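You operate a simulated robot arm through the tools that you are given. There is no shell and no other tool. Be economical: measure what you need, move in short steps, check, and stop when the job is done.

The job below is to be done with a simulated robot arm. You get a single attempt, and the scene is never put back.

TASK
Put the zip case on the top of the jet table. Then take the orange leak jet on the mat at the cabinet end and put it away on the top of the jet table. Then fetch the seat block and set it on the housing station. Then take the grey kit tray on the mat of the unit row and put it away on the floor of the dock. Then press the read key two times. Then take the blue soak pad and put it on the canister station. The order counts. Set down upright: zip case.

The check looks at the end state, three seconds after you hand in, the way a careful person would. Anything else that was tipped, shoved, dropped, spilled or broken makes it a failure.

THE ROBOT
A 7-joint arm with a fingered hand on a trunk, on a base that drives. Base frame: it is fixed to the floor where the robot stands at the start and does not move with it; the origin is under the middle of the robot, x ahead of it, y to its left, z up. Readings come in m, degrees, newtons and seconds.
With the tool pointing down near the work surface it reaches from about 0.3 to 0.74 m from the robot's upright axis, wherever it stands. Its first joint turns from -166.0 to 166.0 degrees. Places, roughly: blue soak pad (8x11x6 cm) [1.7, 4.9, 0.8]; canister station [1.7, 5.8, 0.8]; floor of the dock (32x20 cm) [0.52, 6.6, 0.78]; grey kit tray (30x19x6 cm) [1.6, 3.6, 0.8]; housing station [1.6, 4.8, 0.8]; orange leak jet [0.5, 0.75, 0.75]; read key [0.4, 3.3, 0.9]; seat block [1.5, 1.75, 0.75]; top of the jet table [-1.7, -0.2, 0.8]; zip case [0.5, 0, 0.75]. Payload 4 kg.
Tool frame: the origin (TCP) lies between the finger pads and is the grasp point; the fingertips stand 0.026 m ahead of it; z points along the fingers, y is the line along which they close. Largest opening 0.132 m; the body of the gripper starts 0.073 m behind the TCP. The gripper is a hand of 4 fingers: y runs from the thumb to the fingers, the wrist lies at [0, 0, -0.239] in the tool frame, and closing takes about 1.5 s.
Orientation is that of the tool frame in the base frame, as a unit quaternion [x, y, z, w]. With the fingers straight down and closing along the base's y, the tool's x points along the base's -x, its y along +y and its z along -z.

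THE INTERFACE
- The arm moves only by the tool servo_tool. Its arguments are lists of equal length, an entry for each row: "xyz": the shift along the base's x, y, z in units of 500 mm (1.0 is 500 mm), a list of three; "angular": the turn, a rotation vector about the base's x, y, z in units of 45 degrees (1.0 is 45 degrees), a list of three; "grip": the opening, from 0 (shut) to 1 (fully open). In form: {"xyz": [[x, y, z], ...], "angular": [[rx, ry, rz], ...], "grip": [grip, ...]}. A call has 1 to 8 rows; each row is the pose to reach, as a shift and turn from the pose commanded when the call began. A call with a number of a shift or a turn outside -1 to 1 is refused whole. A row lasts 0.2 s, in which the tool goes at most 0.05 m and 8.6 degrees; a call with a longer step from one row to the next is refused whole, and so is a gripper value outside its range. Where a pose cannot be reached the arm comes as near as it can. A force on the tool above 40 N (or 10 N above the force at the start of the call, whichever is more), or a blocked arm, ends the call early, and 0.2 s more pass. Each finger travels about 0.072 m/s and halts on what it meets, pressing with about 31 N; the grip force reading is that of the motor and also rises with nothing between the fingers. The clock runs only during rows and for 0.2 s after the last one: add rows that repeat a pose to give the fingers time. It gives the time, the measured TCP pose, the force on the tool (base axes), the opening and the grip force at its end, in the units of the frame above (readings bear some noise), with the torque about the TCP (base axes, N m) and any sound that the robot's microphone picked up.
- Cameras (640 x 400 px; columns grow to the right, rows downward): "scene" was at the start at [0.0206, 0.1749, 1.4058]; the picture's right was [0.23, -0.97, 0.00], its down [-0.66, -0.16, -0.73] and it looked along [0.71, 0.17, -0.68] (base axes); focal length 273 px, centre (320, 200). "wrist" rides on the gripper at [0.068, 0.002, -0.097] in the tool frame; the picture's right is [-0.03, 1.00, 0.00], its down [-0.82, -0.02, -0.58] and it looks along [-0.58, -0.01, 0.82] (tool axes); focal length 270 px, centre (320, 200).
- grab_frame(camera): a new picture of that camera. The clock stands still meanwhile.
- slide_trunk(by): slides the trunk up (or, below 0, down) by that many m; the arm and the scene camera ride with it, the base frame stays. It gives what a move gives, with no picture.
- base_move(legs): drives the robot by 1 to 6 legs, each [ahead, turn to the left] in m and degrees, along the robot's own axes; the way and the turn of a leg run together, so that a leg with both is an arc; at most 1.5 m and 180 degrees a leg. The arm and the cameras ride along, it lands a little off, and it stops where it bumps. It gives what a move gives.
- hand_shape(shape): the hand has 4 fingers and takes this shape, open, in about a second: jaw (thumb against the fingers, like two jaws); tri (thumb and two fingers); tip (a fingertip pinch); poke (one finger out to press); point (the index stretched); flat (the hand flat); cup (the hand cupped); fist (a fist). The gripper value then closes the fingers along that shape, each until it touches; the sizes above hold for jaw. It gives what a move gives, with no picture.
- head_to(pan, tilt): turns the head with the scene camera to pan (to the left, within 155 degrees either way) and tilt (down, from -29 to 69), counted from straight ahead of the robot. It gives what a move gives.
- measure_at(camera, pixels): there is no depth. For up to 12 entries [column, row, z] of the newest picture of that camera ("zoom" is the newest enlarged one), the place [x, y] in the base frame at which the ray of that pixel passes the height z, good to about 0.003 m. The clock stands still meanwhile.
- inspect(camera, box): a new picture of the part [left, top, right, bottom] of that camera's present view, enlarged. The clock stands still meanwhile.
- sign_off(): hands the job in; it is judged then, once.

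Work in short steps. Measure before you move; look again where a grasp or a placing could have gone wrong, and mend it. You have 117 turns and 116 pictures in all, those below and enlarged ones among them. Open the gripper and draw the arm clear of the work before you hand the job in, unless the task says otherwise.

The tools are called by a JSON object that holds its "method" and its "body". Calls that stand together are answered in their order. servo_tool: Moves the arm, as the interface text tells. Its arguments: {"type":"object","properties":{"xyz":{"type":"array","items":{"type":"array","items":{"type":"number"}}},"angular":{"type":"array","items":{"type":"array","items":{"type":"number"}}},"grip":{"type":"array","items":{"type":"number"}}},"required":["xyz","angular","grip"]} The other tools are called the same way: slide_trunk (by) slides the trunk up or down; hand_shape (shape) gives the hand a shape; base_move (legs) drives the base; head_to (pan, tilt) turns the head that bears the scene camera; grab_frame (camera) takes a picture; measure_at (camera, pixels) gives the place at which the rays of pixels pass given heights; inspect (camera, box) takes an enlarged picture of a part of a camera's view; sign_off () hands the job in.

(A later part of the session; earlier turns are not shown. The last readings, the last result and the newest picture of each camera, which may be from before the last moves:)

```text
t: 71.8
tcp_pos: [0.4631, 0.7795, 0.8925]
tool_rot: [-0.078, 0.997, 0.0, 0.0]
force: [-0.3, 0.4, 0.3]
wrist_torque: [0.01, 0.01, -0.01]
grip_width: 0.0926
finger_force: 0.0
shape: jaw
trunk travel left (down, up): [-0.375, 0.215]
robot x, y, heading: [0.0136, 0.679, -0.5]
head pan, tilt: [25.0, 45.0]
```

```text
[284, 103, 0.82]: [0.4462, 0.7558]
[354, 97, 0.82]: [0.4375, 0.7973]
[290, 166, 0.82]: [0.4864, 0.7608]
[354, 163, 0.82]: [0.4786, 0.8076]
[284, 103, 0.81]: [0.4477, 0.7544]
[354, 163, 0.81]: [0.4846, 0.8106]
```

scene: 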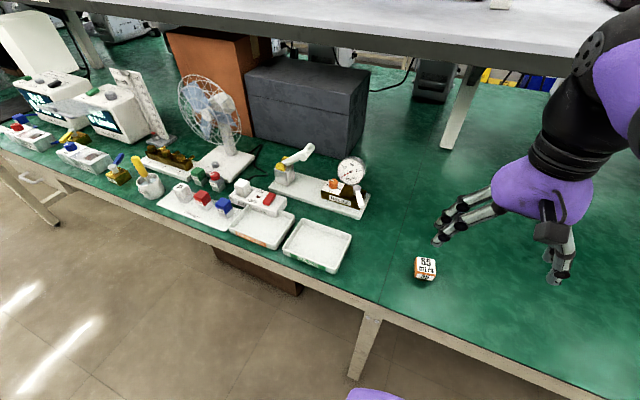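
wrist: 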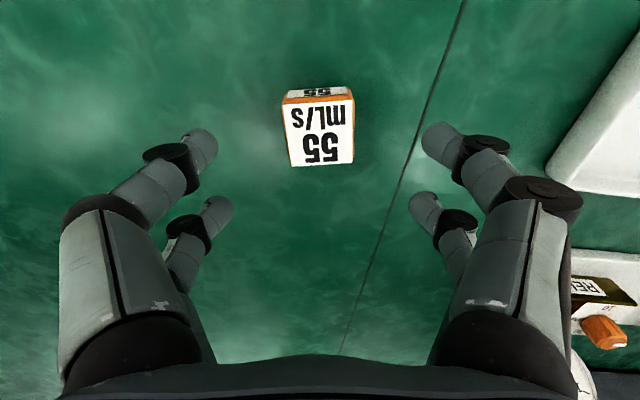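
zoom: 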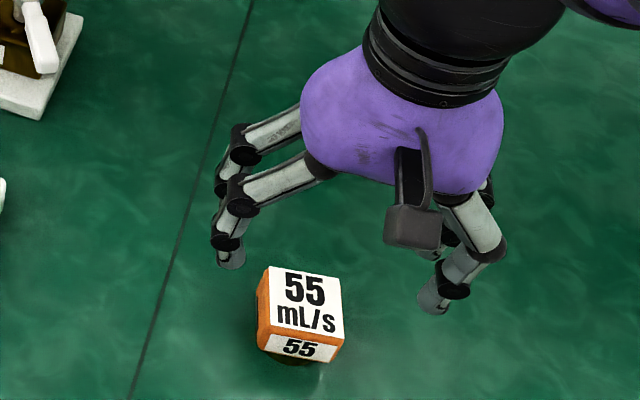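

Centre agrees with the TCP. I descend to z≈0.813 and close.

{"method": "servo_tool", "body": {"xyz": [[0, 0, -0.08], [0, 0, -0.14], [0, 0, -0.159], [0, 0, -0.159]], "angular": [[0, 0, 0], [0, 0, 0], [0, 0, 0], [0, 0, 0]], "grip": [0.7, 0.7, 0.7, 0.7]}}

{"method": "servo_tool", "body": {"xyz": [[0, 0, 0], [0, 0, 0], [0, 0, 0], [0, 0, 0], [0, 0, 0], [0, 0, 0]], "angular": [[0, 0, 0], [0, 0, 0], [0, 0, 0], [0, 0, 0], [0, 0, 0], [0, 0, 0]], "grip": [0.4, 0.1, 0.1, 0.1, 0.1, 0.1]}}

{"method": "servo_tool", "body": {"xyz": [[0, 0, 0.05], [0, 0, 0.12], [0, 0, 0.2], [0, 0, 0.3]], "angular": [[0, 0, 0], [0, 0, 0], [0, 0, 0], [0, 0, 0]], "grip": [0.1, 0.1, 0.1, 0.1]}}

{"method": "grab_frame", "body": {"camera": "wrist"}}

{"method": "inspect", "body": {"camera": "scene", "box": [370, 150, 510, 290]}}

```text
t: 72.8
tcp_pos: [0.4625, 0.7807, 0.8125]
tool_rot: [-0.078, 0.997, 0.0, 0.0]
force: [-0.5, -0.3, 0.2]
wrist_torque: [0.02, 0.0, -0.03]
grip_width: 0.0927
finger_force: 0.1
shape: jaw
trunk travel left (down, up): [-0.375, 0.215]
robot x, y, heading: [0.0164, 0.6807, -0.6]
head pan, tilt: [25.0, 45.0]
```

```text
t: 74.2
tcp_pos: [0.463, 0.7803, 0.8125]
tool_rot: [-0.077, 0.997, 0.0, 0.0]
force: [-0.3, -0.1, 0.4]
wrist_torque: [0.01, -0.04, 0.0]
grip_width: 0.0388
finger_force: 31.3
shape: jaw
trunk travel left (down, up): [-0.375, 0.215]
robot x, y, heading: [0.0135, 0.6832, -0.7]
head pan, tilt: [25.0, 45.0]
```

```text
t: 75.2
tcp_pos: [0.4624, 0.7798, 0.9615]
tool_rot: [-0.077, 0.997, 0.0, 0.0]
force: [0.4, 0.1, -0.4]
wrist_torque: [0.01, 0.0, 0.03]
grip_width: 0.0389
finger_force: 30.6
shape: jaw
trunk travel left (down, up): [-0.375, 0.215]
robot x, y, heading: [0.0124, 0.6815, -0.9]
head pan, tilt: [25.0, 45.0]
```

```text
81 pictures are left
```

wrist: 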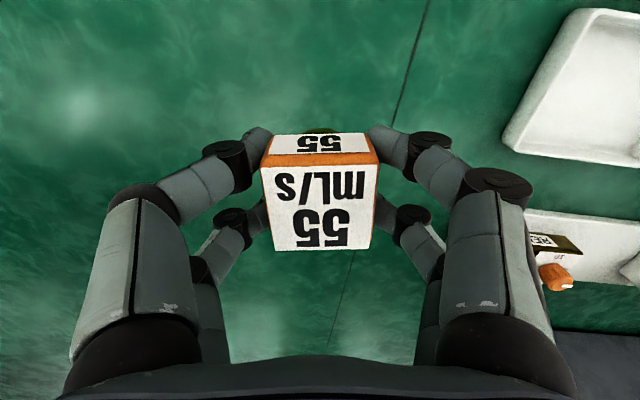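

```text
2.86 times, centred on (440, 220) of scene
```

zoom: 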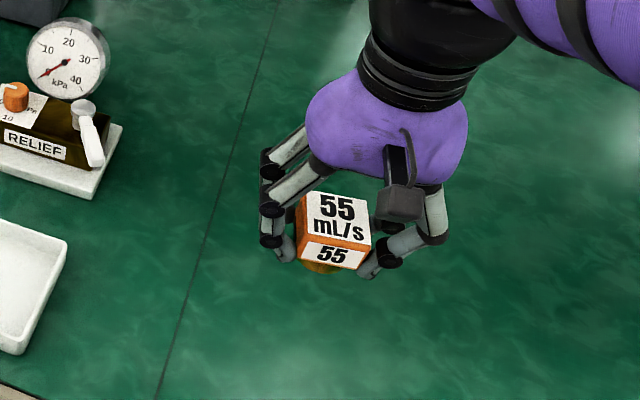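

The jet is held (0.039 m). I retract, back off and drive to stand before the middle-right of the jet table, where the tray ends, to pick a free spot on the table top.

{"method": "servo_tool", "body": {"xyz": [[-0.06, -0.03, 0.06], [-0.12, -0.06, 0.12], [-0.18, -0.08, 0.18], [-0.24, -0.1, 0.22]], "angular": [[0, 0, 0], [0, 0, 0], [0, 0, 0], [0, 0, 0]], "grip": [0.1, 0.1, 0.1, 0.1]}}

{"method": "base_move", "body": {"legs": [[-0.2, 0], [0, -131], [0.9, 0], [0, -48]]}}

{"method": "head_to", "body": {"pan": -10, "tilt": 40}}

{"method": "grab_frame", "body": {"camera": "scene"}}

```text
t: 76.2
tcp_pos: [0.3434, 0.73, 1.0728]
tool_rot: [-0.079, 0.997, 0.0, 0.0]
force: [-0.5, 0.6, -0.9]
wrist_torque: [-0.01, -0.02, -0.01]
grip_width: 0.039
finger_force: 30.5
shape: jaw
trunk travel left (down, up): [-0.375, 0.215]
robot x, y, heading: [0.0158, 0.6809, -0.9]
head pan, tilt: [25.0, 45.0]
```

```text
t: 90.6
tcp_pos: [-1.1068, -0.0587, 1.0715]
tool_rot: [0.996, 0.092, 0.0, 0.0]
force: [-0.3, 0.0, -0.9]
wrist_torque: [-0.02, 0.01, 0.0]
grip_width: 0.0388
finger_force: 30.8
shape: jaw
trunk travel left (down, up): [-0.375, 0.215]
robot x, y, heading: [-0.7802, -0.0013, -179.3]
head pan, tilt: [25.0, 45.0]
```

```text
t: 91.6
tcp_pos: [-1.1063, -0.0607, 1.0723]
tool_rot: [0.996, 0.091, 0.0, 0.0]
force: [-0.1, -0.5, -1.3]
wrist_torque: [0.01, 0.0, 0.0]
grip_width: 0.0388
finger_force: 31.7
shape: jaw
trunk travel left (down, up): [-0.375, 0.215]
robot x, y, heading: [-0.7794, -0.005, -179.1]
head pan, tilt: [-10.0, 40.0]
```

```text
79 pictures are left
```

scene: 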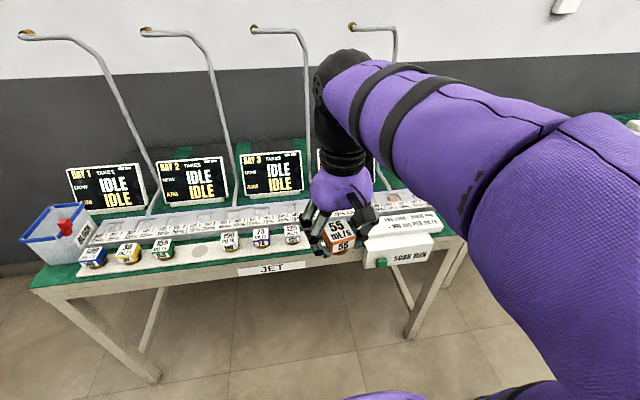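

The hand hides the gap; I check with the wrist camera and a zoom on the table.

{"method": "grab_frame", "body": {"camera": "wrist"}}

{"method": "inspect", "body": {"camera": "scene", "box": [20, 130, 480, 300]}}

```text
78 pictures are left
```

wrist: 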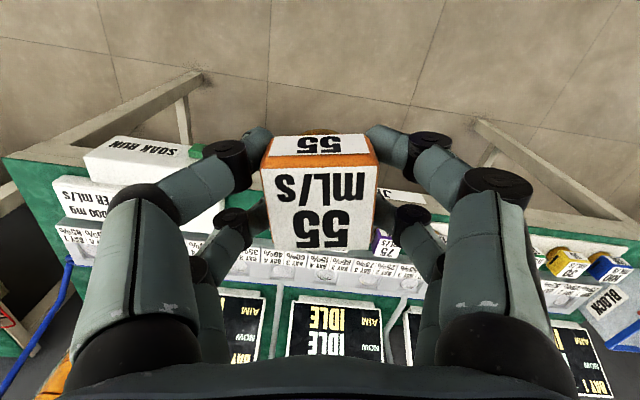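

```text
1.39 times, centred on (250, 215) of scene
```

zoom: 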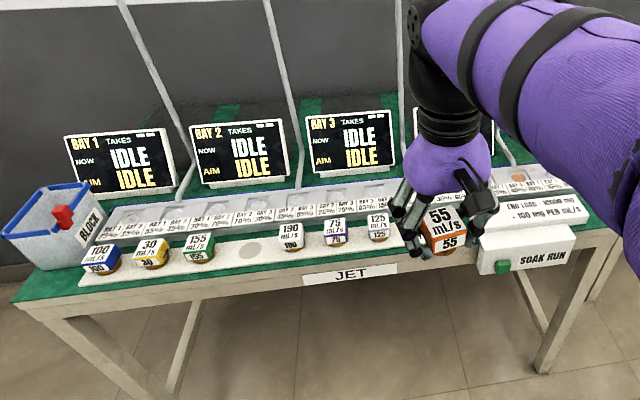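

The wrist view shows open green surface at the right end of the table (left of the soak unit, px ~(30,210)). I measure its bounds.

{"method": "measure_at", "body": {"camera": "wrist", "pixels": [[8, 160, 0.78], [86, 165, 0.78], [55, 185, 0.78], [60, 235, 0.78], [15, 260, 0.78], [72, 262, 0.78], [22, 330, 0.78]]}}

{"method": "inspect", "body": {"camera": "wrist", "box": [0, 120, 260, 400]}}

```text
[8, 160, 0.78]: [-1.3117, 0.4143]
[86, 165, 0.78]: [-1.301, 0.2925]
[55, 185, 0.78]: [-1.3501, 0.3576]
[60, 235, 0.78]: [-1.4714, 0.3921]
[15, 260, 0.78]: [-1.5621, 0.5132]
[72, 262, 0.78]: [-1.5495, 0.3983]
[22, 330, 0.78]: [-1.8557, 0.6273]
```

```text
1.43 times, centred on (130, 260) of wrist
```

zoom: 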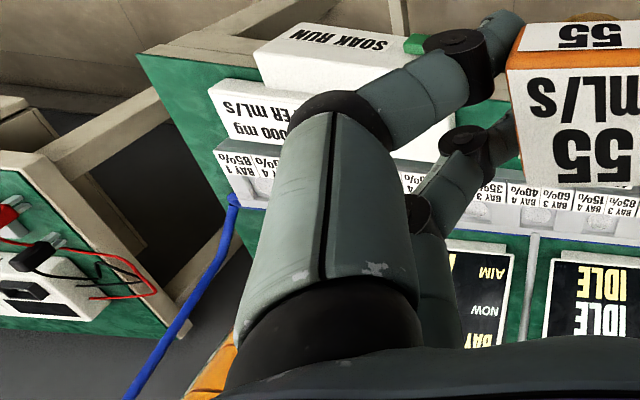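

The gap between the tray's right end and the soak unit (far view: ~0.08 m wide) is another bare spot. I swing the hand left and turn it so it closes along x, to clear the view and prepare for placing there.

{"method": "servo_tool", "body": {"xyz": [[0, -0.07, 0.02], [0, -0.14, 0.04], [0, -0.21, 0.04], [0, -0.28, 0.04], [0, -0.35, 0.04], [0, -0.4, 0.04]], "angular": [[0, 0, -0.17], [0, 0, -0.34], [0, 0, -0.5], [0, 0, -0.67], [0, 0, -0.84], [0, 0, -1]], "grip": [0.1, 0.1, 0.1, 0.1, 0.1, 0.1]}}

{"method": "servo_tool", "body": {"xyz": [[0, 0, 0], [0, 0, 0], [0, 0, 0], [0, 0, 0], [0, 0, 0], [0, 0, 0], [0, 0, 0]], "angular": [[0, 0, -0.17], [0, 0, -0.34], [0, 0, -0.5], [0, 0, -0.67], [0, 0, -0.84], [0, 0, -1], [0, 0, -1]], "grip": [0.1, 0.1, 0.1, 0.1, 0.1, 0.1, 0.1]}}

{"method": "grab_frame", "body": {"camera": "scene"}}

{"method": "inspect", "body": {"camera": "scene", "box": [240, 180, 440, 300]}}

{"method": "grab_frame", "body": {"camera": "wrist"}}

```text
t: 93.0
tcp_pos: [-1.1053, -0.2586, 1.0925]
tool_rot: [0.955, -0.297, 0.0, -0.001]
force: [-0.4, 0.7, -1.1]
wrist_torque: [-0.03, 0.0, 0.02]
grip_width: 0.0388
finger_force: 30.9
shape: jaw
trunk travel left (down, up): [-0.375, 0.215]
robot x, y, heading: [-0.7811, -0.0018, -179.3]
head pan, tilt: [-10.0, 40.0]
```

```text
t: 94.6
tcp_pos: [-1.1071, -0.2594, 1.0918]
tool_rot: [0.768, -0.64, 0.0, 0.0]
force: [1.0, 0.0, -0.4]
wrist_torque: [0.0, 0.02, -0.01]
grip_width: 0.0389
finger_force: 31.1
shape: jaw
trunk travel left (down, up): [-0.375, 0.215]
robot x, y, heading: [-0.7793, -0.0017, -179.2]
head pan, tilt: [-10.0, 40.0]
```

```text
75 pictures are left
```

scene: 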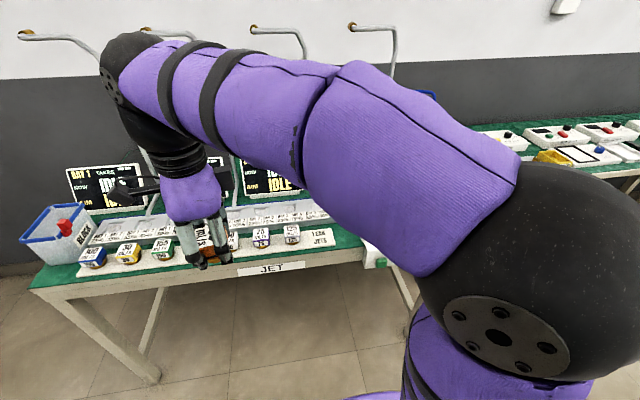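

```text
3.20 times, centred on (340, 240) of scene
```

zoom: 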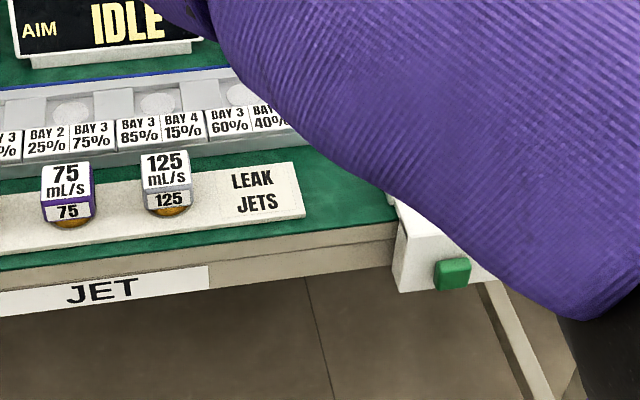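

```text
73 pictures are left
```

wrist: 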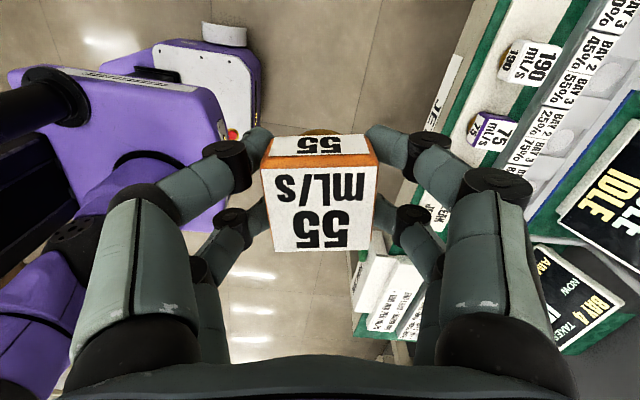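

The gap is clear: tray ends at zoom col 290–305, soak box starts at col ~395. I measure it.

{"method": "measure_at", "body": {"camera": "zoom", "pixels": [[305, 216, 0.785], [292, 163, 0.785], [396, 222, 0.78], [385, 190, 0.78], [310, 240, 0.78], [390, 228, 0.78], [288, 150, 0.78], [310, 150, 0.8], [396, 200, 0.8]]}}

```text
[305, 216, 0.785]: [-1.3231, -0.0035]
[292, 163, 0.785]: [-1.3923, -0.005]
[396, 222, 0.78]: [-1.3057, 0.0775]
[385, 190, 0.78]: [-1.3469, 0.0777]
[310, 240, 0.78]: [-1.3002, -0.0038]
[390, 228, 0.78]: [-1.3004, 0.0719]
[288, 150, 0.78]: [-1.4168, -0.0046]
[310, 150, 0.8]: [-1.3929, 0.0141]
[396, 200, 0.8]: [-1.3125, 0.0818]
```

Gap is y -0.004…0.077, x -1.30…-1.415. I bring the jet above [-1.355, 0.036] with the hand squared, then lower partway.

{"method": "servo_tool", "body": {"xyz": [[-0.062, 0.074, 0], [-0.124, 0.148, 0], [-0.186, 0.221, 0], [-0.248, 0.295, 0], [-0.31, 0.369, 0], [-0.372, 0.443, 0], [-0.434, 0.516, 0], [-0.496, 0.59, 0]], "angular": [[0, 0, -0.06], [0, 0, -0.12], [0, 0, -0.18], [0, 0, -0.231], [0, 0, -0.231], [0, 0, -0.231], [0, 0, -0.231], [0, 0, -0.231]], "grip": [0.1, 0.1, 0.1, 0.1, 0.1, 0.1, 0.1, 0.1]}}

{"method": "servo_tool", "body": {"xyz": [[0, 0, -0.09], [0, 0, -0.18], [0, 0, -0.27], [0, 0, -0.36], [0, 0, -0.44], [0, 0, -0.48]], "angular": [[0, 0, 0], [0, 0, 0], [0, 0, 0], [0, 0, 0], [0, 0, 0], [0, 0, 0]], "grip": [0.1, 0.1, 0.1, 0.1, 0.1, 0.1]}}

{"method": "inspect", "body": {"camera": "scene", "box": [240, 180, 440, 300]}}

{"method": "grab_frame", "body": {"camera": "wrist"}}

```text
t: 96.4
tcp_pos: [-1.3566, 0.0375, 1.0912]
tool_rot: [0.707, -0.707, 0.0, 0.001]
force: [-0.4, -0.2, -0.7]
wrist_torque: [0.04, 0.03, -0.01]
grip_width: 0.0388
finger_force: 31.2
shape: jaw
trunk travel left (down, up): [-0.375, 0.215]
robot x, y, heading: [-0.7767, -0.0011, -179.3]
head pan, tilt: [-10.0, 40.0]
```

```text
t: 97.8
tcp_pos: [-1.3554, 0.0364, 0.8515]
tool_rot: [-0.707, 0.707, 0.0, 0.0]
force: [-0.8, -0.4, -1.0]
wrist_torque: [-0.02, -0.04, 0.03]
grip_width: 0.0383
finger_force: 31.0
shape: jaw
trunk travel left (down, up): [-0.375, 0.215]
robot x, y, heading: [-0.7798, -0.0018, -179.2]
head pan, tilt: [-10.0, 40.0]
```

```text
3.20 times, centred on (340, 240) of scene
```

zoom: 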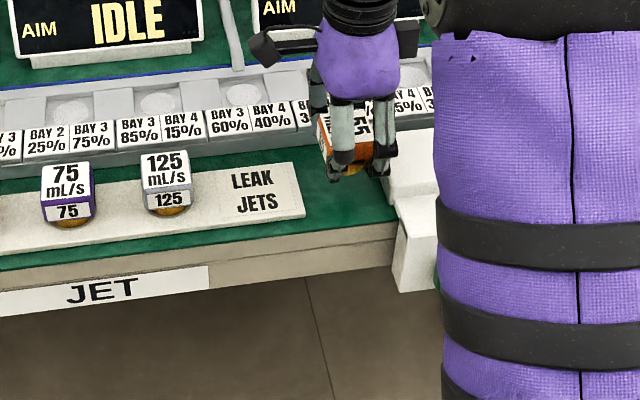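

```text
71 pictures are left
```

wrist: 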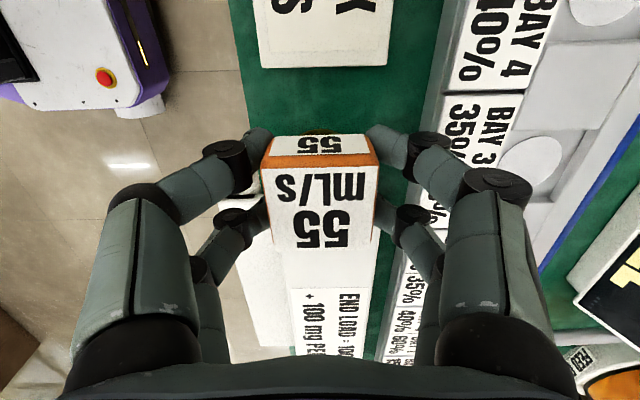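

The jet hangs over the gap with room on both sides. I lower gently to z≈0.814.

{"method": "servo_tool", "body": {"xyz": [[0, -0.006, -0.04], [0, -0.006, -0.06], [0, -0.006, -0.07], [0, -0.006, -0.076], [0, -0.006, -0.08]], "angular": [[0, 0, 0], [0, 0, 0], [0, 0, 0], [0, 0, 0], [0, 0, 0]], "grip": [0.1, 0.1, 0.1, 0.1, 0.1]}}

{"method": "inspect", "body": {"camera": "scene", "box": [240, 180, 440, 300]}}

```text
t: 99.0
tcp_pos: [-1.3544, 0.0334, 0.8107]
tool_rot: [-0.707, 0.707, 0.0, 0.0]
force: [1.6, -0.9, -0.3]
wrist_torque: [0.01, 0.01, 0.0]
grip_width: 0.0386
finger_force: 31.5
shape: jaw
trunk travel left (down, up): [-0.375, 0.215]
robot x, y, heading: [-0.7771, -0.0027, -179.4]
head pan, tilt: [-10.0, 40.0]
```

```text
3.20 times, centred on (340, 240) of scene
```

zoom: 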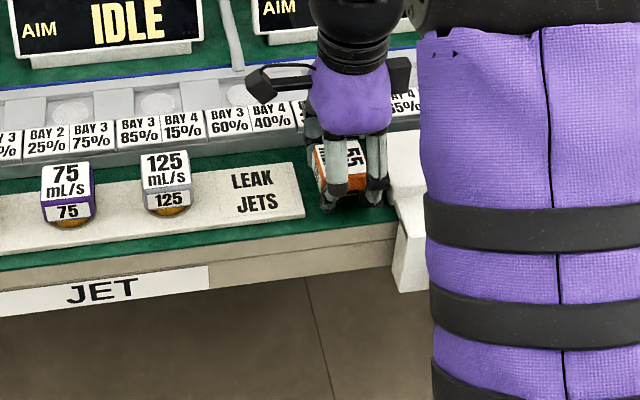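

No contact force yet; I lower a few more millimetres.

{"method": "servo_tool", "body": {"xyz": [[0, 0, -0.004], [0, 0, -0.008], [0, 0, -0.011], [0, 0, -0.014]], "angular": [[0, 0, 0], [0, 0, 0], [0, 0, 0], [0, 0, 0]], "grip": [0.1, 0.1, 0.1, 0.1]}}

```text
t: 100.0
tcp_pos: [-1.3555, 0.0315, 0.8103]
tool_rot: [0.708, -0.706, -0.005, 0.003]
force: [5.9, -0.7, 20.3]
wrist_torque: [-0.1, -0.26, 0.11]
grip_width: 0.0397
finger_force: 31.2
shape: jaw
trunk travel left (down, up): [-0.375, 0.215]
robot x, y, heading: [-0.7775, -0.0018, -179.4]
head pan, tilt: [-10.0, 40.0]
stopped in row 4: the force on the tool passed its limit at 41 N (the readings are from after the stop); the commanded pose is now the measured one
```

Contact. I ease up 2 mm, release moderately and rise straight up.

{"method": "servo_tool", "body": {"xyz": [[0, 0, 0.002], [0, 0, 0.004], [0, 0, 0.004], [0, 0, 0.004]], "angular": [[0, 0, 0], [0, 0, 0], [0, 0, 0], [0, 0, 0]], "grip": [0.3, 0.5, 0.55, 0.55]}}

{"method": "servo_tool", "body": {"xyz": [[0, 0, 0.03], [0, 0, 0.1], [0, 0, 0.2], [0, 0, 0.3], [0, 0, 0.4], [0, 0, 0.5], [0.1, -0.02, 0.5], [0.2, -0.04, 0.5]], "angular": [[0, 0, 0], [0, 0, 0], [0, 0, 0], [0, 0, 0], [0, 0, 0], [0, 0, 0], [0, 0, 0], [0, 0, 0]], "grip": [0.55, 0.55, 0.55, 0.55, 0.55, 0.55, 0.55, 0.55]}}

{"method": "grab_frame", "body": {"camera": "scene"}}

{"method": "grab_frame", "body": {"camera": "wrist"}}

```text
t: 101.0
tcp_pos: [-1.3545, 0.033, 0.8094]
tool_rot: [-0.706, 0.708, 0.002, -0.002]
force: [3.3, -1.0, -0.1]
wrist_torque: [-0.01, -0.01, 0.01]
grip_width: 0.0708
finger_force: 0.0
shape: jaw
trunk travel left (down, up): [-0.375, 0.215]
robot x, y, heading: [-0.7757, -0.0058, -179.1]
head pan, tilt: [-10.0, 40.0]
```

```text
refused: row 7 steps farther than a row can; nothing moved
```

```text
69 pictures are left
```

scene: 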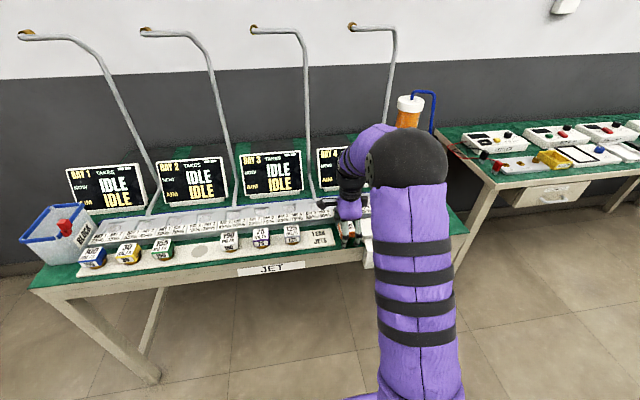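

```text
68 pictures are left
```

wrist: 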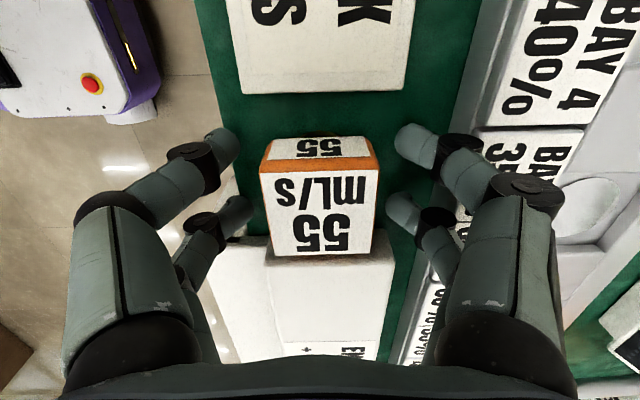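

The jet stands free between the open fingers. I rise again with legal steps.

{"method": "servo_tool", "body": {"xyz": [[0, 0, 0.03], [0, 0, 0.1], [0, 0, 0.2], [0, 0, 0.3], [0, 0, 0.4], [0, 0, 0.5], [0.09, -0.02, 0.5], [0.18, -0.04, 0.5]], "angular": [[0, 0, 0], [0, 0, 0], [0, 0, 0], [0, 0, 0], [0, 0, 0], [0, 0, 0], [0, 0, 0], [0, 0, 0]], "grip": [0.6, 0.6, 0.6, 0.6, 0.6, 0.6, 0.6, 0.6]}}

{"method": "servo_tool", "body": {"xyz": [[0.08, -0.03, 0.02], [0.16, -0.06, 0.04], [0.24, -0.08, 0.04]], "angular": [[0, 0, 0.17], [0, 0, 0.34], [0, 0, 0.5]], "grip": [0.8, 1, 1]}}

{"method": "inspect", "body": {"camera": "scene", "box": [240, 180, 440, 300]}}

```text
t: 102.8
tcp_pos: [-1.2663, 0.0145, 1.0606]
tool_rot: [0.707, -0.707, -0.003, 0.001]
force: [-0.5, -0.1, 0.1]
wrist_torque: [0.0, 0.01, -0.01]
grip_width: 0.0787
finger_force: 0.0
shape: jaw
trunk travel left (down, up): [-0.375, 0.215]
robot x, y, heading: [-0.7783, -0.002, -179.4]
head pan, tilt: [-10.0, 40.0]
```

```text
t: 103.6
tcp_pos: [-1.1458, -0.0271, 1.0805]
tool_rot: [0.832, -0.555, -0.002, 0.002]
force: [-0.5, 0.4, -0.2]
wrist_torque: [-0.02, 0.03, 0.01]
grip_width: 0.1322
finger_force: 0.1
shape: jaw
trunk travel left (down, up): [-0.375, 0.215]
robot x, y, heading: [-0.781, -0.0051, -179.3]
head pan, tilt: [-10.0, 40.0]
```

```text
3.20 times, centred on (340, 240) of scene
```

zoom: 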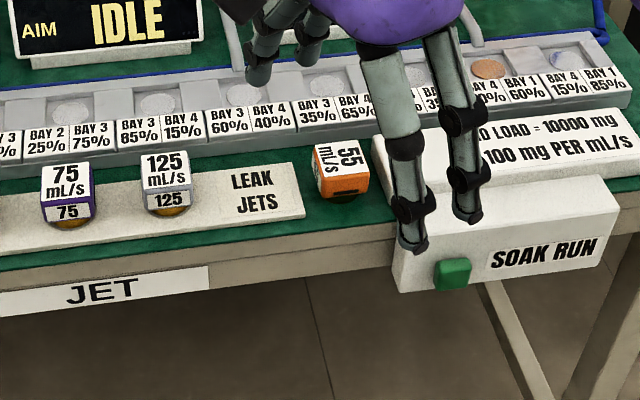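

The jet stands upright in the gap. Now I drive away and look along +y for the seat block (near [1.5, 1.75]).

{"method": "base_move", "body": {"legs": [[-0.15, 0], [0, -115], [1.0, 0]]}}

{"method": "head_to", "body": {"pan": -35, "tilt": 22}}

{"method": "grab_frame", "body": {"camera": "scene"}}

{"method": "head_to", "body": {"pan": 40, "tilt": 22}}

{"method": "grab_frame", "body": {"camera": "scene"}}

```text
t: 115.1
tcp_pos: [-0.0965, 1.2564, 1.0798]
tool_rot: [0.017, 1.0, 0.004, 0.001]
force: [0.0, -0.5, -0.2]
wrist_torque: [0.01, -0.02, 0.01]
grip_width: 0.1318
finger_force: 0.1
shape: jaw
trunk travel left (down, up): [-0.375, 0.215]
robot x, y, heading: [-0.2237, 0.9106, 66.5]
head pan, tilt: [-10.0, 40.0]
```

```text
t: 116.0
tcp_pos: [-0.0972, 1.2559, 1.0806]
tool_rot: [0.016, 1.0, 0.003, 0.001]
force: [0.4, 0.1, -1.2]
wrist_torque: [0.01, -0.02, 0.01]
grip_width: 0.1322
finger_force: 0.1
shape: jaw
trunk travel left (down, up): [-0.375, 0.215]
robot x, y, heading: [-0.2276, 0.91, 66.3]
head pan, tilt: [-35.0, 22.0]
```

```text
66 pictures are left
```

scene: 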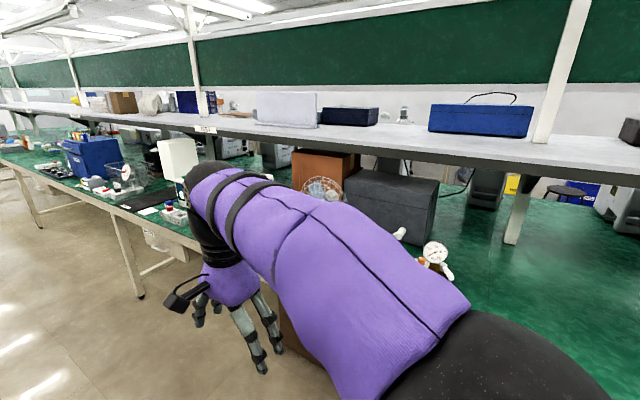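

```text
t: 117.5
tcp_pos: [-0.0974, 1.2568, 1.0793]
tool_rot: [0.018, 1.0, 0.003, -0.001]
force: [-0.4, 0.4, -0.6]
wrist_torque: [-0.04, 0.0, 0.0]
grip_width: 0.1319
finger_force: 0.0
shape: jaw
trunk travel left (down, up): [-0.375, 0.215]
robot x, y, heading: [-0.226, 0.9098, 66.4]
head pan, tilt: [40.0, 22.0]
```

```text
65 pictures are left
```

scene: 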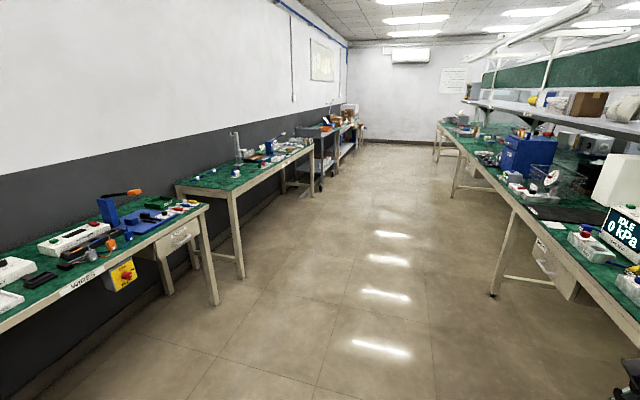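

The bench is a double one, reachable from both aisles; the seat block's side is the far one (x>1.5). I look toward the south end of the bench to find the way round.

{"method": "head_to", "body": {"pan": -115, "tilt": 20}}

{"method": "grab_frame", "body": {"camera": "scene"}}

```text
t: 119.8
tcp_pos: [-0.0978, 1.2571, 1.0806]
tool_rot: [0.017, 1.0, 0.004, 0.0]
force: [1.0, 0.0, 1.0]
wrist_torque: [0.0, 0.01, -0.01]
grip_width: 0.1321
finger_force: 0.1
shape: jaw
trunk travel left (down, up): [-0.375, 0.215]
robot x, y, heading: [-0.2272, 0.9147, 66.1]
head pan, tilt: [-115.0, 20.0]
```

```text
64 pictures are left
```

scene: 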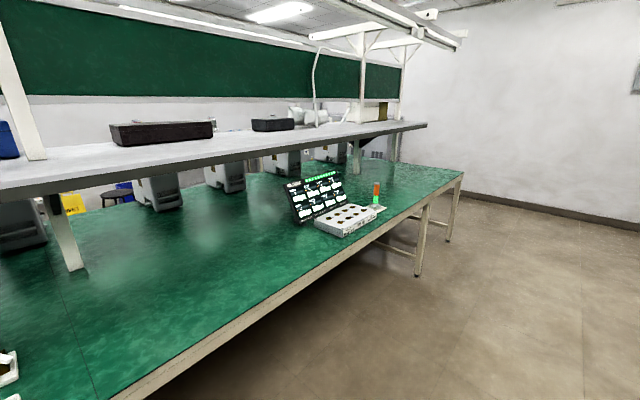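

The south end is passable. I measure the bench corners and the wall foot.

{"method": "measure_at", "body": {"camera": "scene", "pixels": [[463, 172, 0.78], [400, 160, 0.78], [640, 230, 0.0], [500, 200, 0.0], [290, 310, 0.78]]}}

```text
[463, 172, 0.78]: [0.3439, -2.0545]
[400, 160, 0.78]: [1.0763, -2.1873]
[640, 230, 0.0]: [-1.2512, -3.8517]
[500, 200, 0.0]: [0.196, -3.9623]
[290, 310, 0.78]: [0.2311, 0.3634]
```

South end at y≈-2.05, wall at y≈-3.9: there is a 1.8 m passage. I drive south along the aisle past the end.

{"method": "base_move", "body": {"legs": [[0, -157], [1.4, 0], [1.4, 0], [1.1, 0], [0, 90.5]]}}

{"method": "head_to", "body": {"pan": 35, "tilt": 18}}

{"method": "grab_frame", "body": {"camera": "scene"}}

```text
t: 150.0
tcp_pos: [0.1738, -2.9584, 1.08]
tool_rot: [0.552, 0.834, 0.002, 0.002]
force: [-0.1, 0.3, -0.4]
wrist_torque: [-0.03, 0.01, 0.03]
grip_width: 0.1318
finger_force: 0.0
shape: jaw
trunk travel left (down, up): [-0.375, 0.215]
robot x, y, heading: [-0.193, -2.989, 1.2]
head pan, tilt: [-115.0, 20.0]
```

```text
t: 152.3
tcp_pos: [0.1745, -2.9574, 1.0807]
tool_rot: [0.553, 0.833, 0.003, 0.002]
force: [-1.2, 0.9, 0.2]
wrist_torque: [0.02, 0.01, -0.02]
grip_width: 0.1317
finger_force: 0.0
shape: jaw
trunk travel left (down, up): [-0.375, 0.215]
robot x, y, heading: [-0.1951, -2.9838, 1.2]
head pan, tilt: [35.0, 18.0]
```

```text
63 pictures are left
```

scene: 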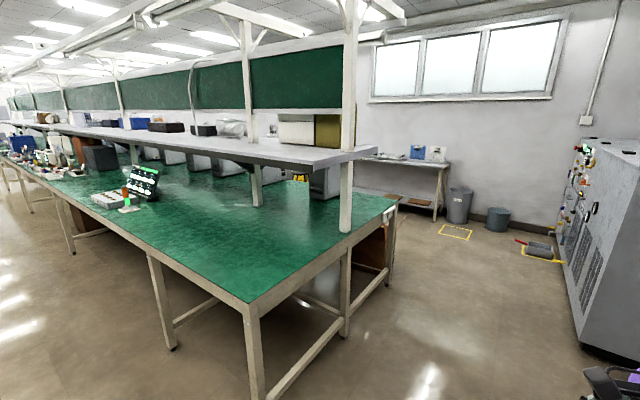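

I measure the obstacles: bench far corner, grey cabinet foot, bins and the side table.

{"method": "measure_at", "body": {"camera": "scene", "pixels": [[398, 200, 0.78], [250, 303, 0.78], [585, 345, 0.0], [560, 265, 0.0], [455, 238, 0.0], [525, 250, 0.0], [434, 220, 0.0], [590, 395, 0.0], [500, 230, 0.0]]}}

{"method": "head_to", "body": {"pan": -10, "tilt": 20}}

{"method": "grab_frame", "body": {"camera": "scene"}}

```text
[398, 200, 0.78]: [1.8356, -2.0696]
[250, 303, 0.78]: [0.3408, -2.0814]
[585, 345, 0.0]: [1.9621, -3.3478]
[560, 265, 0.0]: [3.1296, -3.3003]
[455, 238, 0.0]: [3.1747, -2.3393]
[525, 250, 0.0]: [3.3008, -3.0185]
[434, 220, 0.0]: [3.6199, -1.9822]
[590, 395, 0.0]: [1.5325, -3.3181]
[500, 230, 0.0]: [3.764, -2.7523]
```

```text
t: 153.4
tcp_pos: [0.1739, -2.9584, 1.0797]
tool_rot: [0.553, 0.833, 0.003, 0.001]
force: [-0.4, -0.2, -1.0]
wrist_torque: [-0.02, 0.02, -0.01]
grip_width: 0.1318
finger_force: 0.0
shape: jaw
trunk travel left (down, up): [-0.375, 0.215]
robot x, y, heading: [-0.1919, -2.9864, 1.0]
head pan, tilt: [-10.0, 20.0]
```

```text
62 pictures are left
```

scene: 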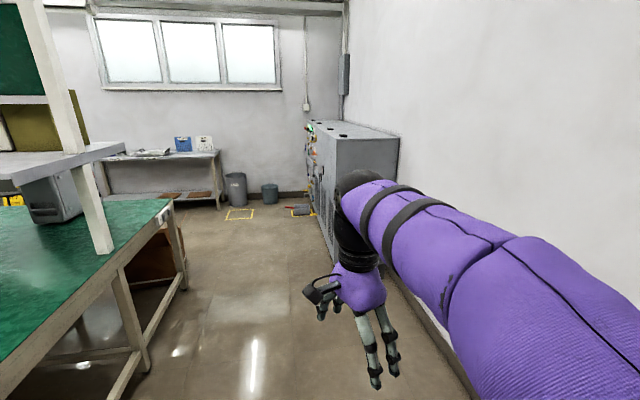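

I take a line at y≈-2.65 between bench end and cabinet, into the far aisle, then look north.

{"method": "base_move", "body": {"legs": [[0, 21], [0.9, 0], [0, -22.2], [1.0, 0], [0.85, 0], [0, 90]]}}

{"method": "head_to", "body": {"pan": 0, "tilt": 18}}

{"method": "grab_frame", "body": {"camera": "scene"}}

```text
t: 173.8
tcp_pos: [2.4694, -2.2915, 1.0806]
tool_rot: [-0.183, 0.983, 0.003, -0.001]
force: [0.6, 0.3, 0.6]
wrist_torque: [0.01, 0.0, -0.04]
grip_width: 0.132
finger_force: 0.1
shape: jaw
trunk travel left (down, up): [-0.375, 0.215]
robot x, y, heading: [2.4829, -2.6636, 89.0]
head pan, tilt: [-10.0, 20.0]
```

```text
t: 174.5
tcp_pos: [2.4681, -2.2915, 1.0802]
tool_rot: [-0.182, 0.983, 0.003, 0.0]
force: [1.3, -0.1, 0.5]
wrist_torque: [0.03, -0.04, -0.05]
grip_width: 0.1316
finger_force: 0.1
shape: jaw
trunk travel left (down, up): [-0.375, 0.215]
robot x, y, heading: [2.4842, -2.6612, 88.8]
head pan, tilt: [0.0, 18.0]
```

```text
61 pictures are left
```

scene: 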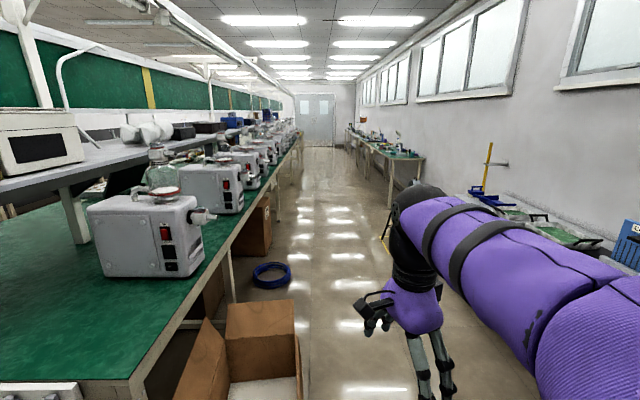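

The aisle holds a cardboard box (px 230–300), a blue hose ring (270,273) and something behind the arm at (385,240). I measure them.

{"method": "measure_at", "body": {"camera": "scene", "pixels": [[298, 335, 0.3], [293, 303, 0.3], [227, 305, 0.3], [292, 275, 0.0], [252, 278, 0.0], [383, 262, 0.0], [390, 205, 0.0], [275, 240, 0.0], [300, 398, 0.2]]}}

{"method": "inspect", "body": {"camera": "scene", "box": [220, 120, 480, 400]}}

```text
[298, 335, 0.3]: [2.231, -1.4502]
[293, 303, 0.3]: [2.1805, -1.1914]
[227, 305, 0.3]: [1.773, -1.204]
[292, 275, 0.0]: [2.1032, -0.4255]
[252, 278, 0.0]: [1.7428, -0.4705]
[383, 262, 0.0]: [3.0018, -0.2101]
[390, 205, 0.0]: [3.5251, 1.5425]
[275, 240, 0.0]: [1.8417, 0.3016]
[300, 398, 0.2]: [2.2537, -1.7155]
```

```text
1.43 times, centred on (350, 260) of scene
```

zoom: 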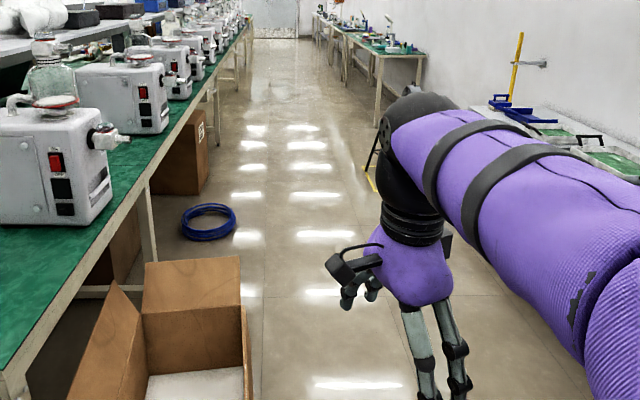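

I shift to x≈2.62, clear of the box flap (x≤2.25) and the stand (x≥3.0), and drive north to y≈1.6.

{"method": "base_move", "body": {"legs": [[0, -10], [0.7, 0], [0, 11.2], [1.3, 0], [1.3, 0], [0.95, 0]]}}

{"method": "head_to", "body": {"pan": 70, "tilt": 35}}

{"method": "grab_frame", "body": {"camera": "scene"}}

```text
t: 196.7
tcp_pos: [2.4979, 1.9583, 1.0803]
tool_rot: [-0.204, 0.979, 0.003, 0.0]
force: [0.6, 0.0, -0.1]
wrist_torque: [-0.03, 0.01, 0.03]
grip_width: 0.1318
finger_force: 0.1
shape: jaw
trunk travel left (down, up): [-0.375, 0.215]
robot x, y, heading: [2.5279, 1.5883, 91.8]
head pan, tilt: [0.0, 18.0]
```

```text
t: 198.1
tcp_pos: [2.4988, 1.958, 1.0798]
tool_rot: [-0.203, 0.979, 0.003, 0.0]
force: [0.3, -0.6, -0.1]
wrist_torque: [-0.02, 0.03, -0.03]
grip_width: 0.1318
finger_force: 0.1
shape: jaw
trunk travel left (down, up): [-0.375, 0.215]
robot x, y, heading: [2.5286, 1.5913, 91.4]
head pan, tilt: [70.0, 35.0]
```

```text
59 pictures are left
```

scene: 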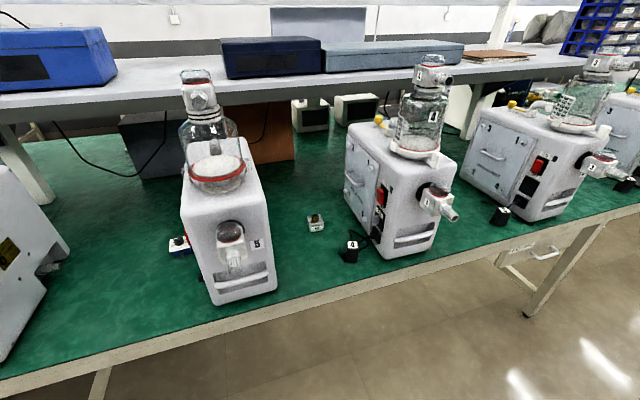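

Small items lie between the units at (315,222) and (178,244). I zoom in and measure.

{"method": "inspect", "body": {"camera": "scene", "box": [270, 190, 370, 270]}}

{"method": "measure_at", "body": {"camera": "zoom", "pixels": [[280, 232, 0.78], [340, 220, 0.78], [300, 150, 0.82]]}}

{"method": "inspect", "body": {"camera": "scene", "box": [150, 200, 250, 280]}}

{"method": "measure_at", "body": {"camera": "scene", "pixels": [[178, 250, 0.78], [315, 230, 0.78], [315, 218, 0.8], [352, 255, 0.78], [215, 290, 0.8], [385, 250, 0.8], [440, 232, 0.8], [280, 300, 0.78]]}}

```text
5.00 times, centred on (320, 230) of scene
```

zoom: 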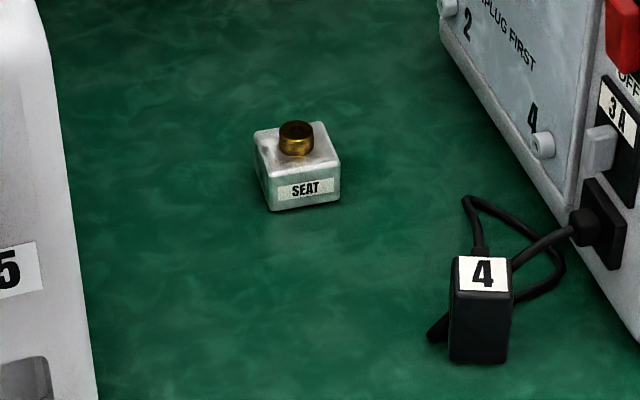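

```text
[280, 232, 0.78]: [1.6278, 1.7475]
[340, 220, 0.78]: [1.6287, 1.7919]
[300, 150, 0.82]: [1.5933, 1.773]
```

```text
5.00 times, centred on (200, 240) of scene
```

zoom: 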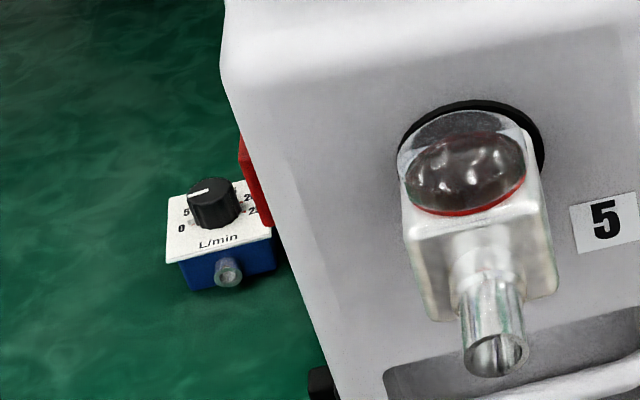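

```text
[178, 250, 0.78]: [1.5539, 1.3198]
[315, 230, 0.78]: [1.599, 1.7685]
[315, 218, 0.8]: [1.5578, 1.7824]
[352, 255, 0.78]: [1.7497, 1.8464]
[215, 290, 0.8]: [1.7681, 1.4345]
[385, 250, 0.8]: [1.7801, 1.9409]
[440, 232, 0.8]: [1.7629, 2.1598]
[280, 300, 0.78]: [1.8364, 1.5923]
```

The seat block (label "SEAT") is at about [1.58, 1.77], between units 5 and 4. I drive up to face it.

{"method": "base_move", "body": {"legs": [[0.17, 0], [0, 88.5], [0.3, 0]]}}

{"method": "head_to", "body": {"pan": 5, "tilt": 45}}

{"method": "grab_frame", "body": {"camera": "scene"}}

{"method": "grab_frame", "body": {"camera": "wrist"}}

```text
t: 205.4
tcp_pos: [1.8528, 1.7414, 1.0794]
tool_rot: [0.827, -0.562, -0.002, 0.002]
force: [-0.6, 0.9, 0.0]
wrist_torque: [0.02, 0.05, 0.0]
grip_width: 0.1319
finger_force: 0.1
shape: jaw
trunk travel left (down, up): [-0.375, 0.215]
robot x, y, heading: [2.222, 1.7615, 179.6]
head pan, tilt: [70.0, 35.0]
```

```text
t: 206.8
tcp_pos: [1.8535, 1.7414, 1.0798]
tool_rot: [0.827, -0.562, -0.003, 0.002]
force: [-0.3, -0.5, 0.2]
wrist_torque: [-0.02, -0.01, -0.01]
grip_width: 0.1317
finger_force: 0.0
shape: jaw
trunk travel left (down, up): [-0.375, 0.215]
robot x, y, heading: [2.2252, 1.7621, 179.9]
head pan, tilt: [5.0, 45.0]
```

```text
56 pictures are left
```

scene: 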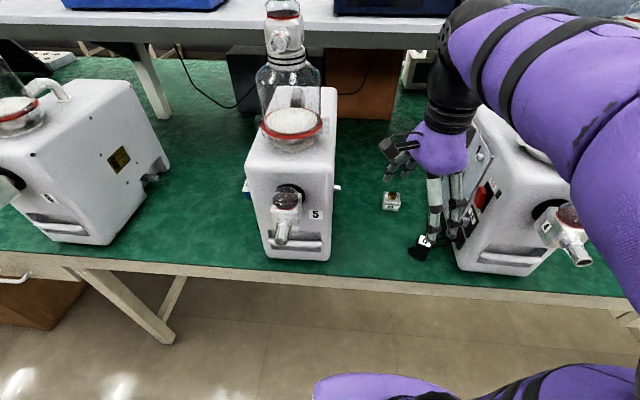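

```text
55 pictures are left
```

wrist: 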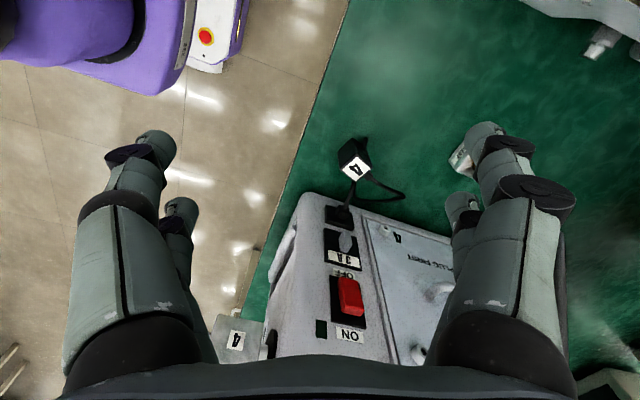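

I zoom on the block at (391,202) to measure it, then turn the hand.

{"method": "inspect", "body": {"camera": "scene", "box": [340, 170, 440, 230]}}

{"method": "servo_tool", "body": {"xyz": [[-0.02, 0, 0], [-0.04, 0, 0], [-0.06, 0, 0], [-0.08, 0, 0], [-0.1, 0, 0], [-0.12, 0, 0]], "angular": [[0, 0, 0.17], [0, 0, 0.34], [0, 0, 0.5], [0, 0, 0.67], [0, 0, 0.84], [0, 0, 1]], "grip": [1, 1, 1, 1, 1, 1]}}

{"method": "servo_tool", "body": {"xyz": [[-0.05, 0.02, 0], [-0.1, 0.04, 0], [-0.16, 0.06, 0]], "angular": [[0, 0, 0.17], [0, 0, 0.34], [0, 0, 0.52]], "grip": [1, 1, 1]}}

{"method": "grab_frame", "body": {"camera": "wrist"}}

```text
6.40 times, centred on (390, 200) of scene
```

zoom: 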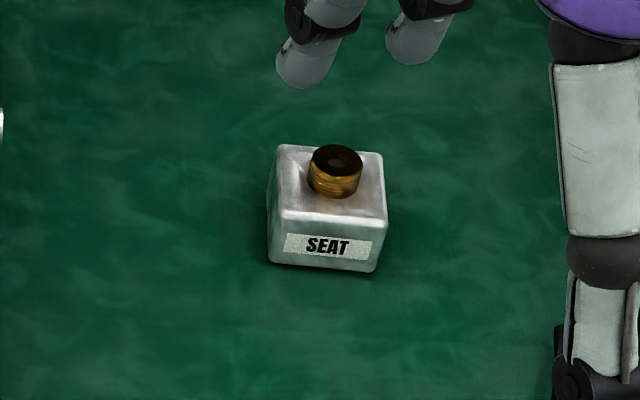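

```text
t: 208.2
tcp_pos: [1.7946, 1.7403, 1.08]
tool_rot: [0.98, -0.201, 0.0, 0.004]
force: [-0.1, 0.7, -0.5]
wrist_torque: [-0.02, 0.03, 0.0]
grip_width: 0.1318
finger_force: 0.1
shape: jaw
trunk travel left (down, up): [-0.375, 0.215]
robot x, y, heading: [2.2234, 1.7602, 179.8]
head pan, tilt: [5.0, 45.0]
```

```text
t: 209.0
tcp_pos: [1.7132, 1.7714, 1.0806]
tool_rot: [1.0, 0.001, 0.0, 0.004]
force: [0.3, -0.2, 0.4]
wrist_torque: [0.0, 0.0, 0.02]
grip_width: 0.1321
finger_force: 0.0
shape: jaw
trunk travel left (down, up): [-0.375, 0.215]
robot x, y, heading: [2.2212, 1.7601, 179.8]
head pan, tilt: [5.0, 45.0]
```

```text
53 pictures are left
```

wrist: 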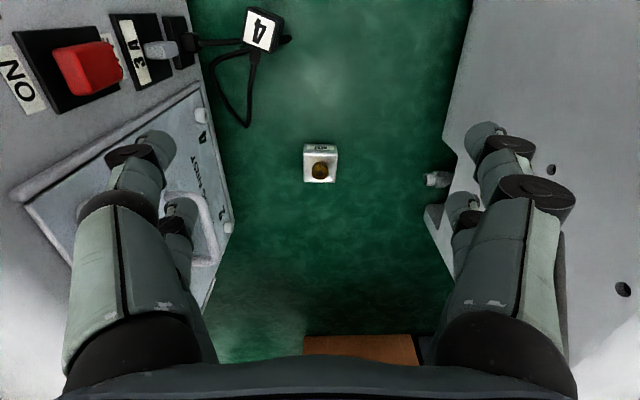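

I measure the block's top and the gap walls.

{"method": "measure_at", "body": {"camera": "wrist", "pixels": [[304, 153, 0.81], [336, 153, 0.81], [304, 182, 0.81], [336, 182, 0.81], [320, 145, 0.78], [228, 235, 0.8], [205, 100, 0.85], [445, 205, 0.8], [428, 180, 0.85]]}}

```text
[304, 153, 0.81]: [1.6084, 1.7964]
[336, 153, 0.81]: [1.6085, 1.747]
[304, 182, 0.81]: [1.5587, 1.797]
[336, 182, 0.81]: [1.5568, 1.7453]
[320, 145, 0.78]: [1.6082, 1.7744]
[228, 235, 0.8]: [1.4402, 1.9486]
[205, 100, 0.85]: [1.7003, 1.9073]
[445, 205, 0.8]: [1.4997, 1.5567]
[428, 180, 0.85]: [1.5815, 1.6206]
```

Block centre [1.583, 1.771], ~0.05 m wide, gap walls at y≈1.60 and 1.90. I narrow the hand, move above and descend to z≈0.90 for a check.

{"method": "servo_tool", "body": {"xyz": [[-0.09, 0, 0], [-0.18, 0, 0], [-0.26, 0, 0], [-0.26, 0, -0.09], [-0.26, 0, -0.18], [-0.26, 0, -0.27], [-0.26, 0, -0.36], [-0.26, 0, -0.36]], "angular": [[0, 0, 0], [0, 0, 0], [0, 0, 0], [0, 0, 0], [0, 0, 0], [0, 0, 0], [0, 0, 0], [0, 0, 0]], "grip": [0.8, 0.75, 0.75, 0.75, 0.75, 0.75, 0.75, 0.75]}}

{"method": "grab_frame", "body": {"camera": "wrist"}}

{"method": "measure_at", "body": {"camera": "wrist", "pixels": [[320, 130, 0.81], [290, 130, 0.81], [350, 130, 0.81]]}}

```text
t: 210.8
tcp_pos: [1.5817, 1.7702, 0.8983]
tool_rot: [1.0, 0.001, 0.0, 0.004]
force: [0.4, 0.5, -0.4]
wrist_torque: [-0.01, 0.03, 0.0]
grip_width: 0.0993
finger_force: 0.1
shape: jaw
trunk travel left (down, up): [-0.375, 0.215]
robot x, y, heading: [2.2203, 1.7616, 179.7]
head pan, tilt: [5.0, 45.0]
```

```text
52 pictures are left
```

wrist: 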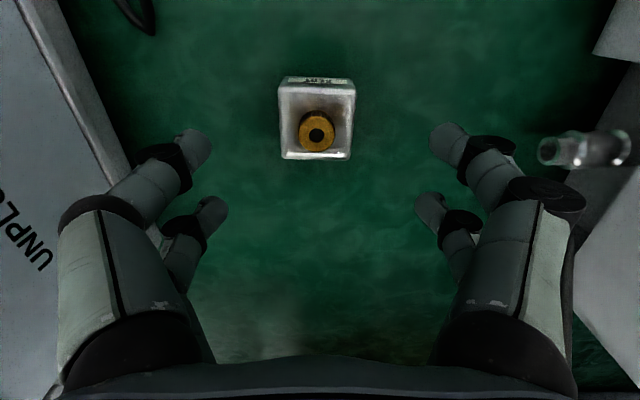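

```text
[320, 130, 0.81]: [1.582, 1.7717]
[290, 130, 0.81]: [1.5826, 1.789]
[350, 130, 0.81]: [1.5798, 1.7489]
```

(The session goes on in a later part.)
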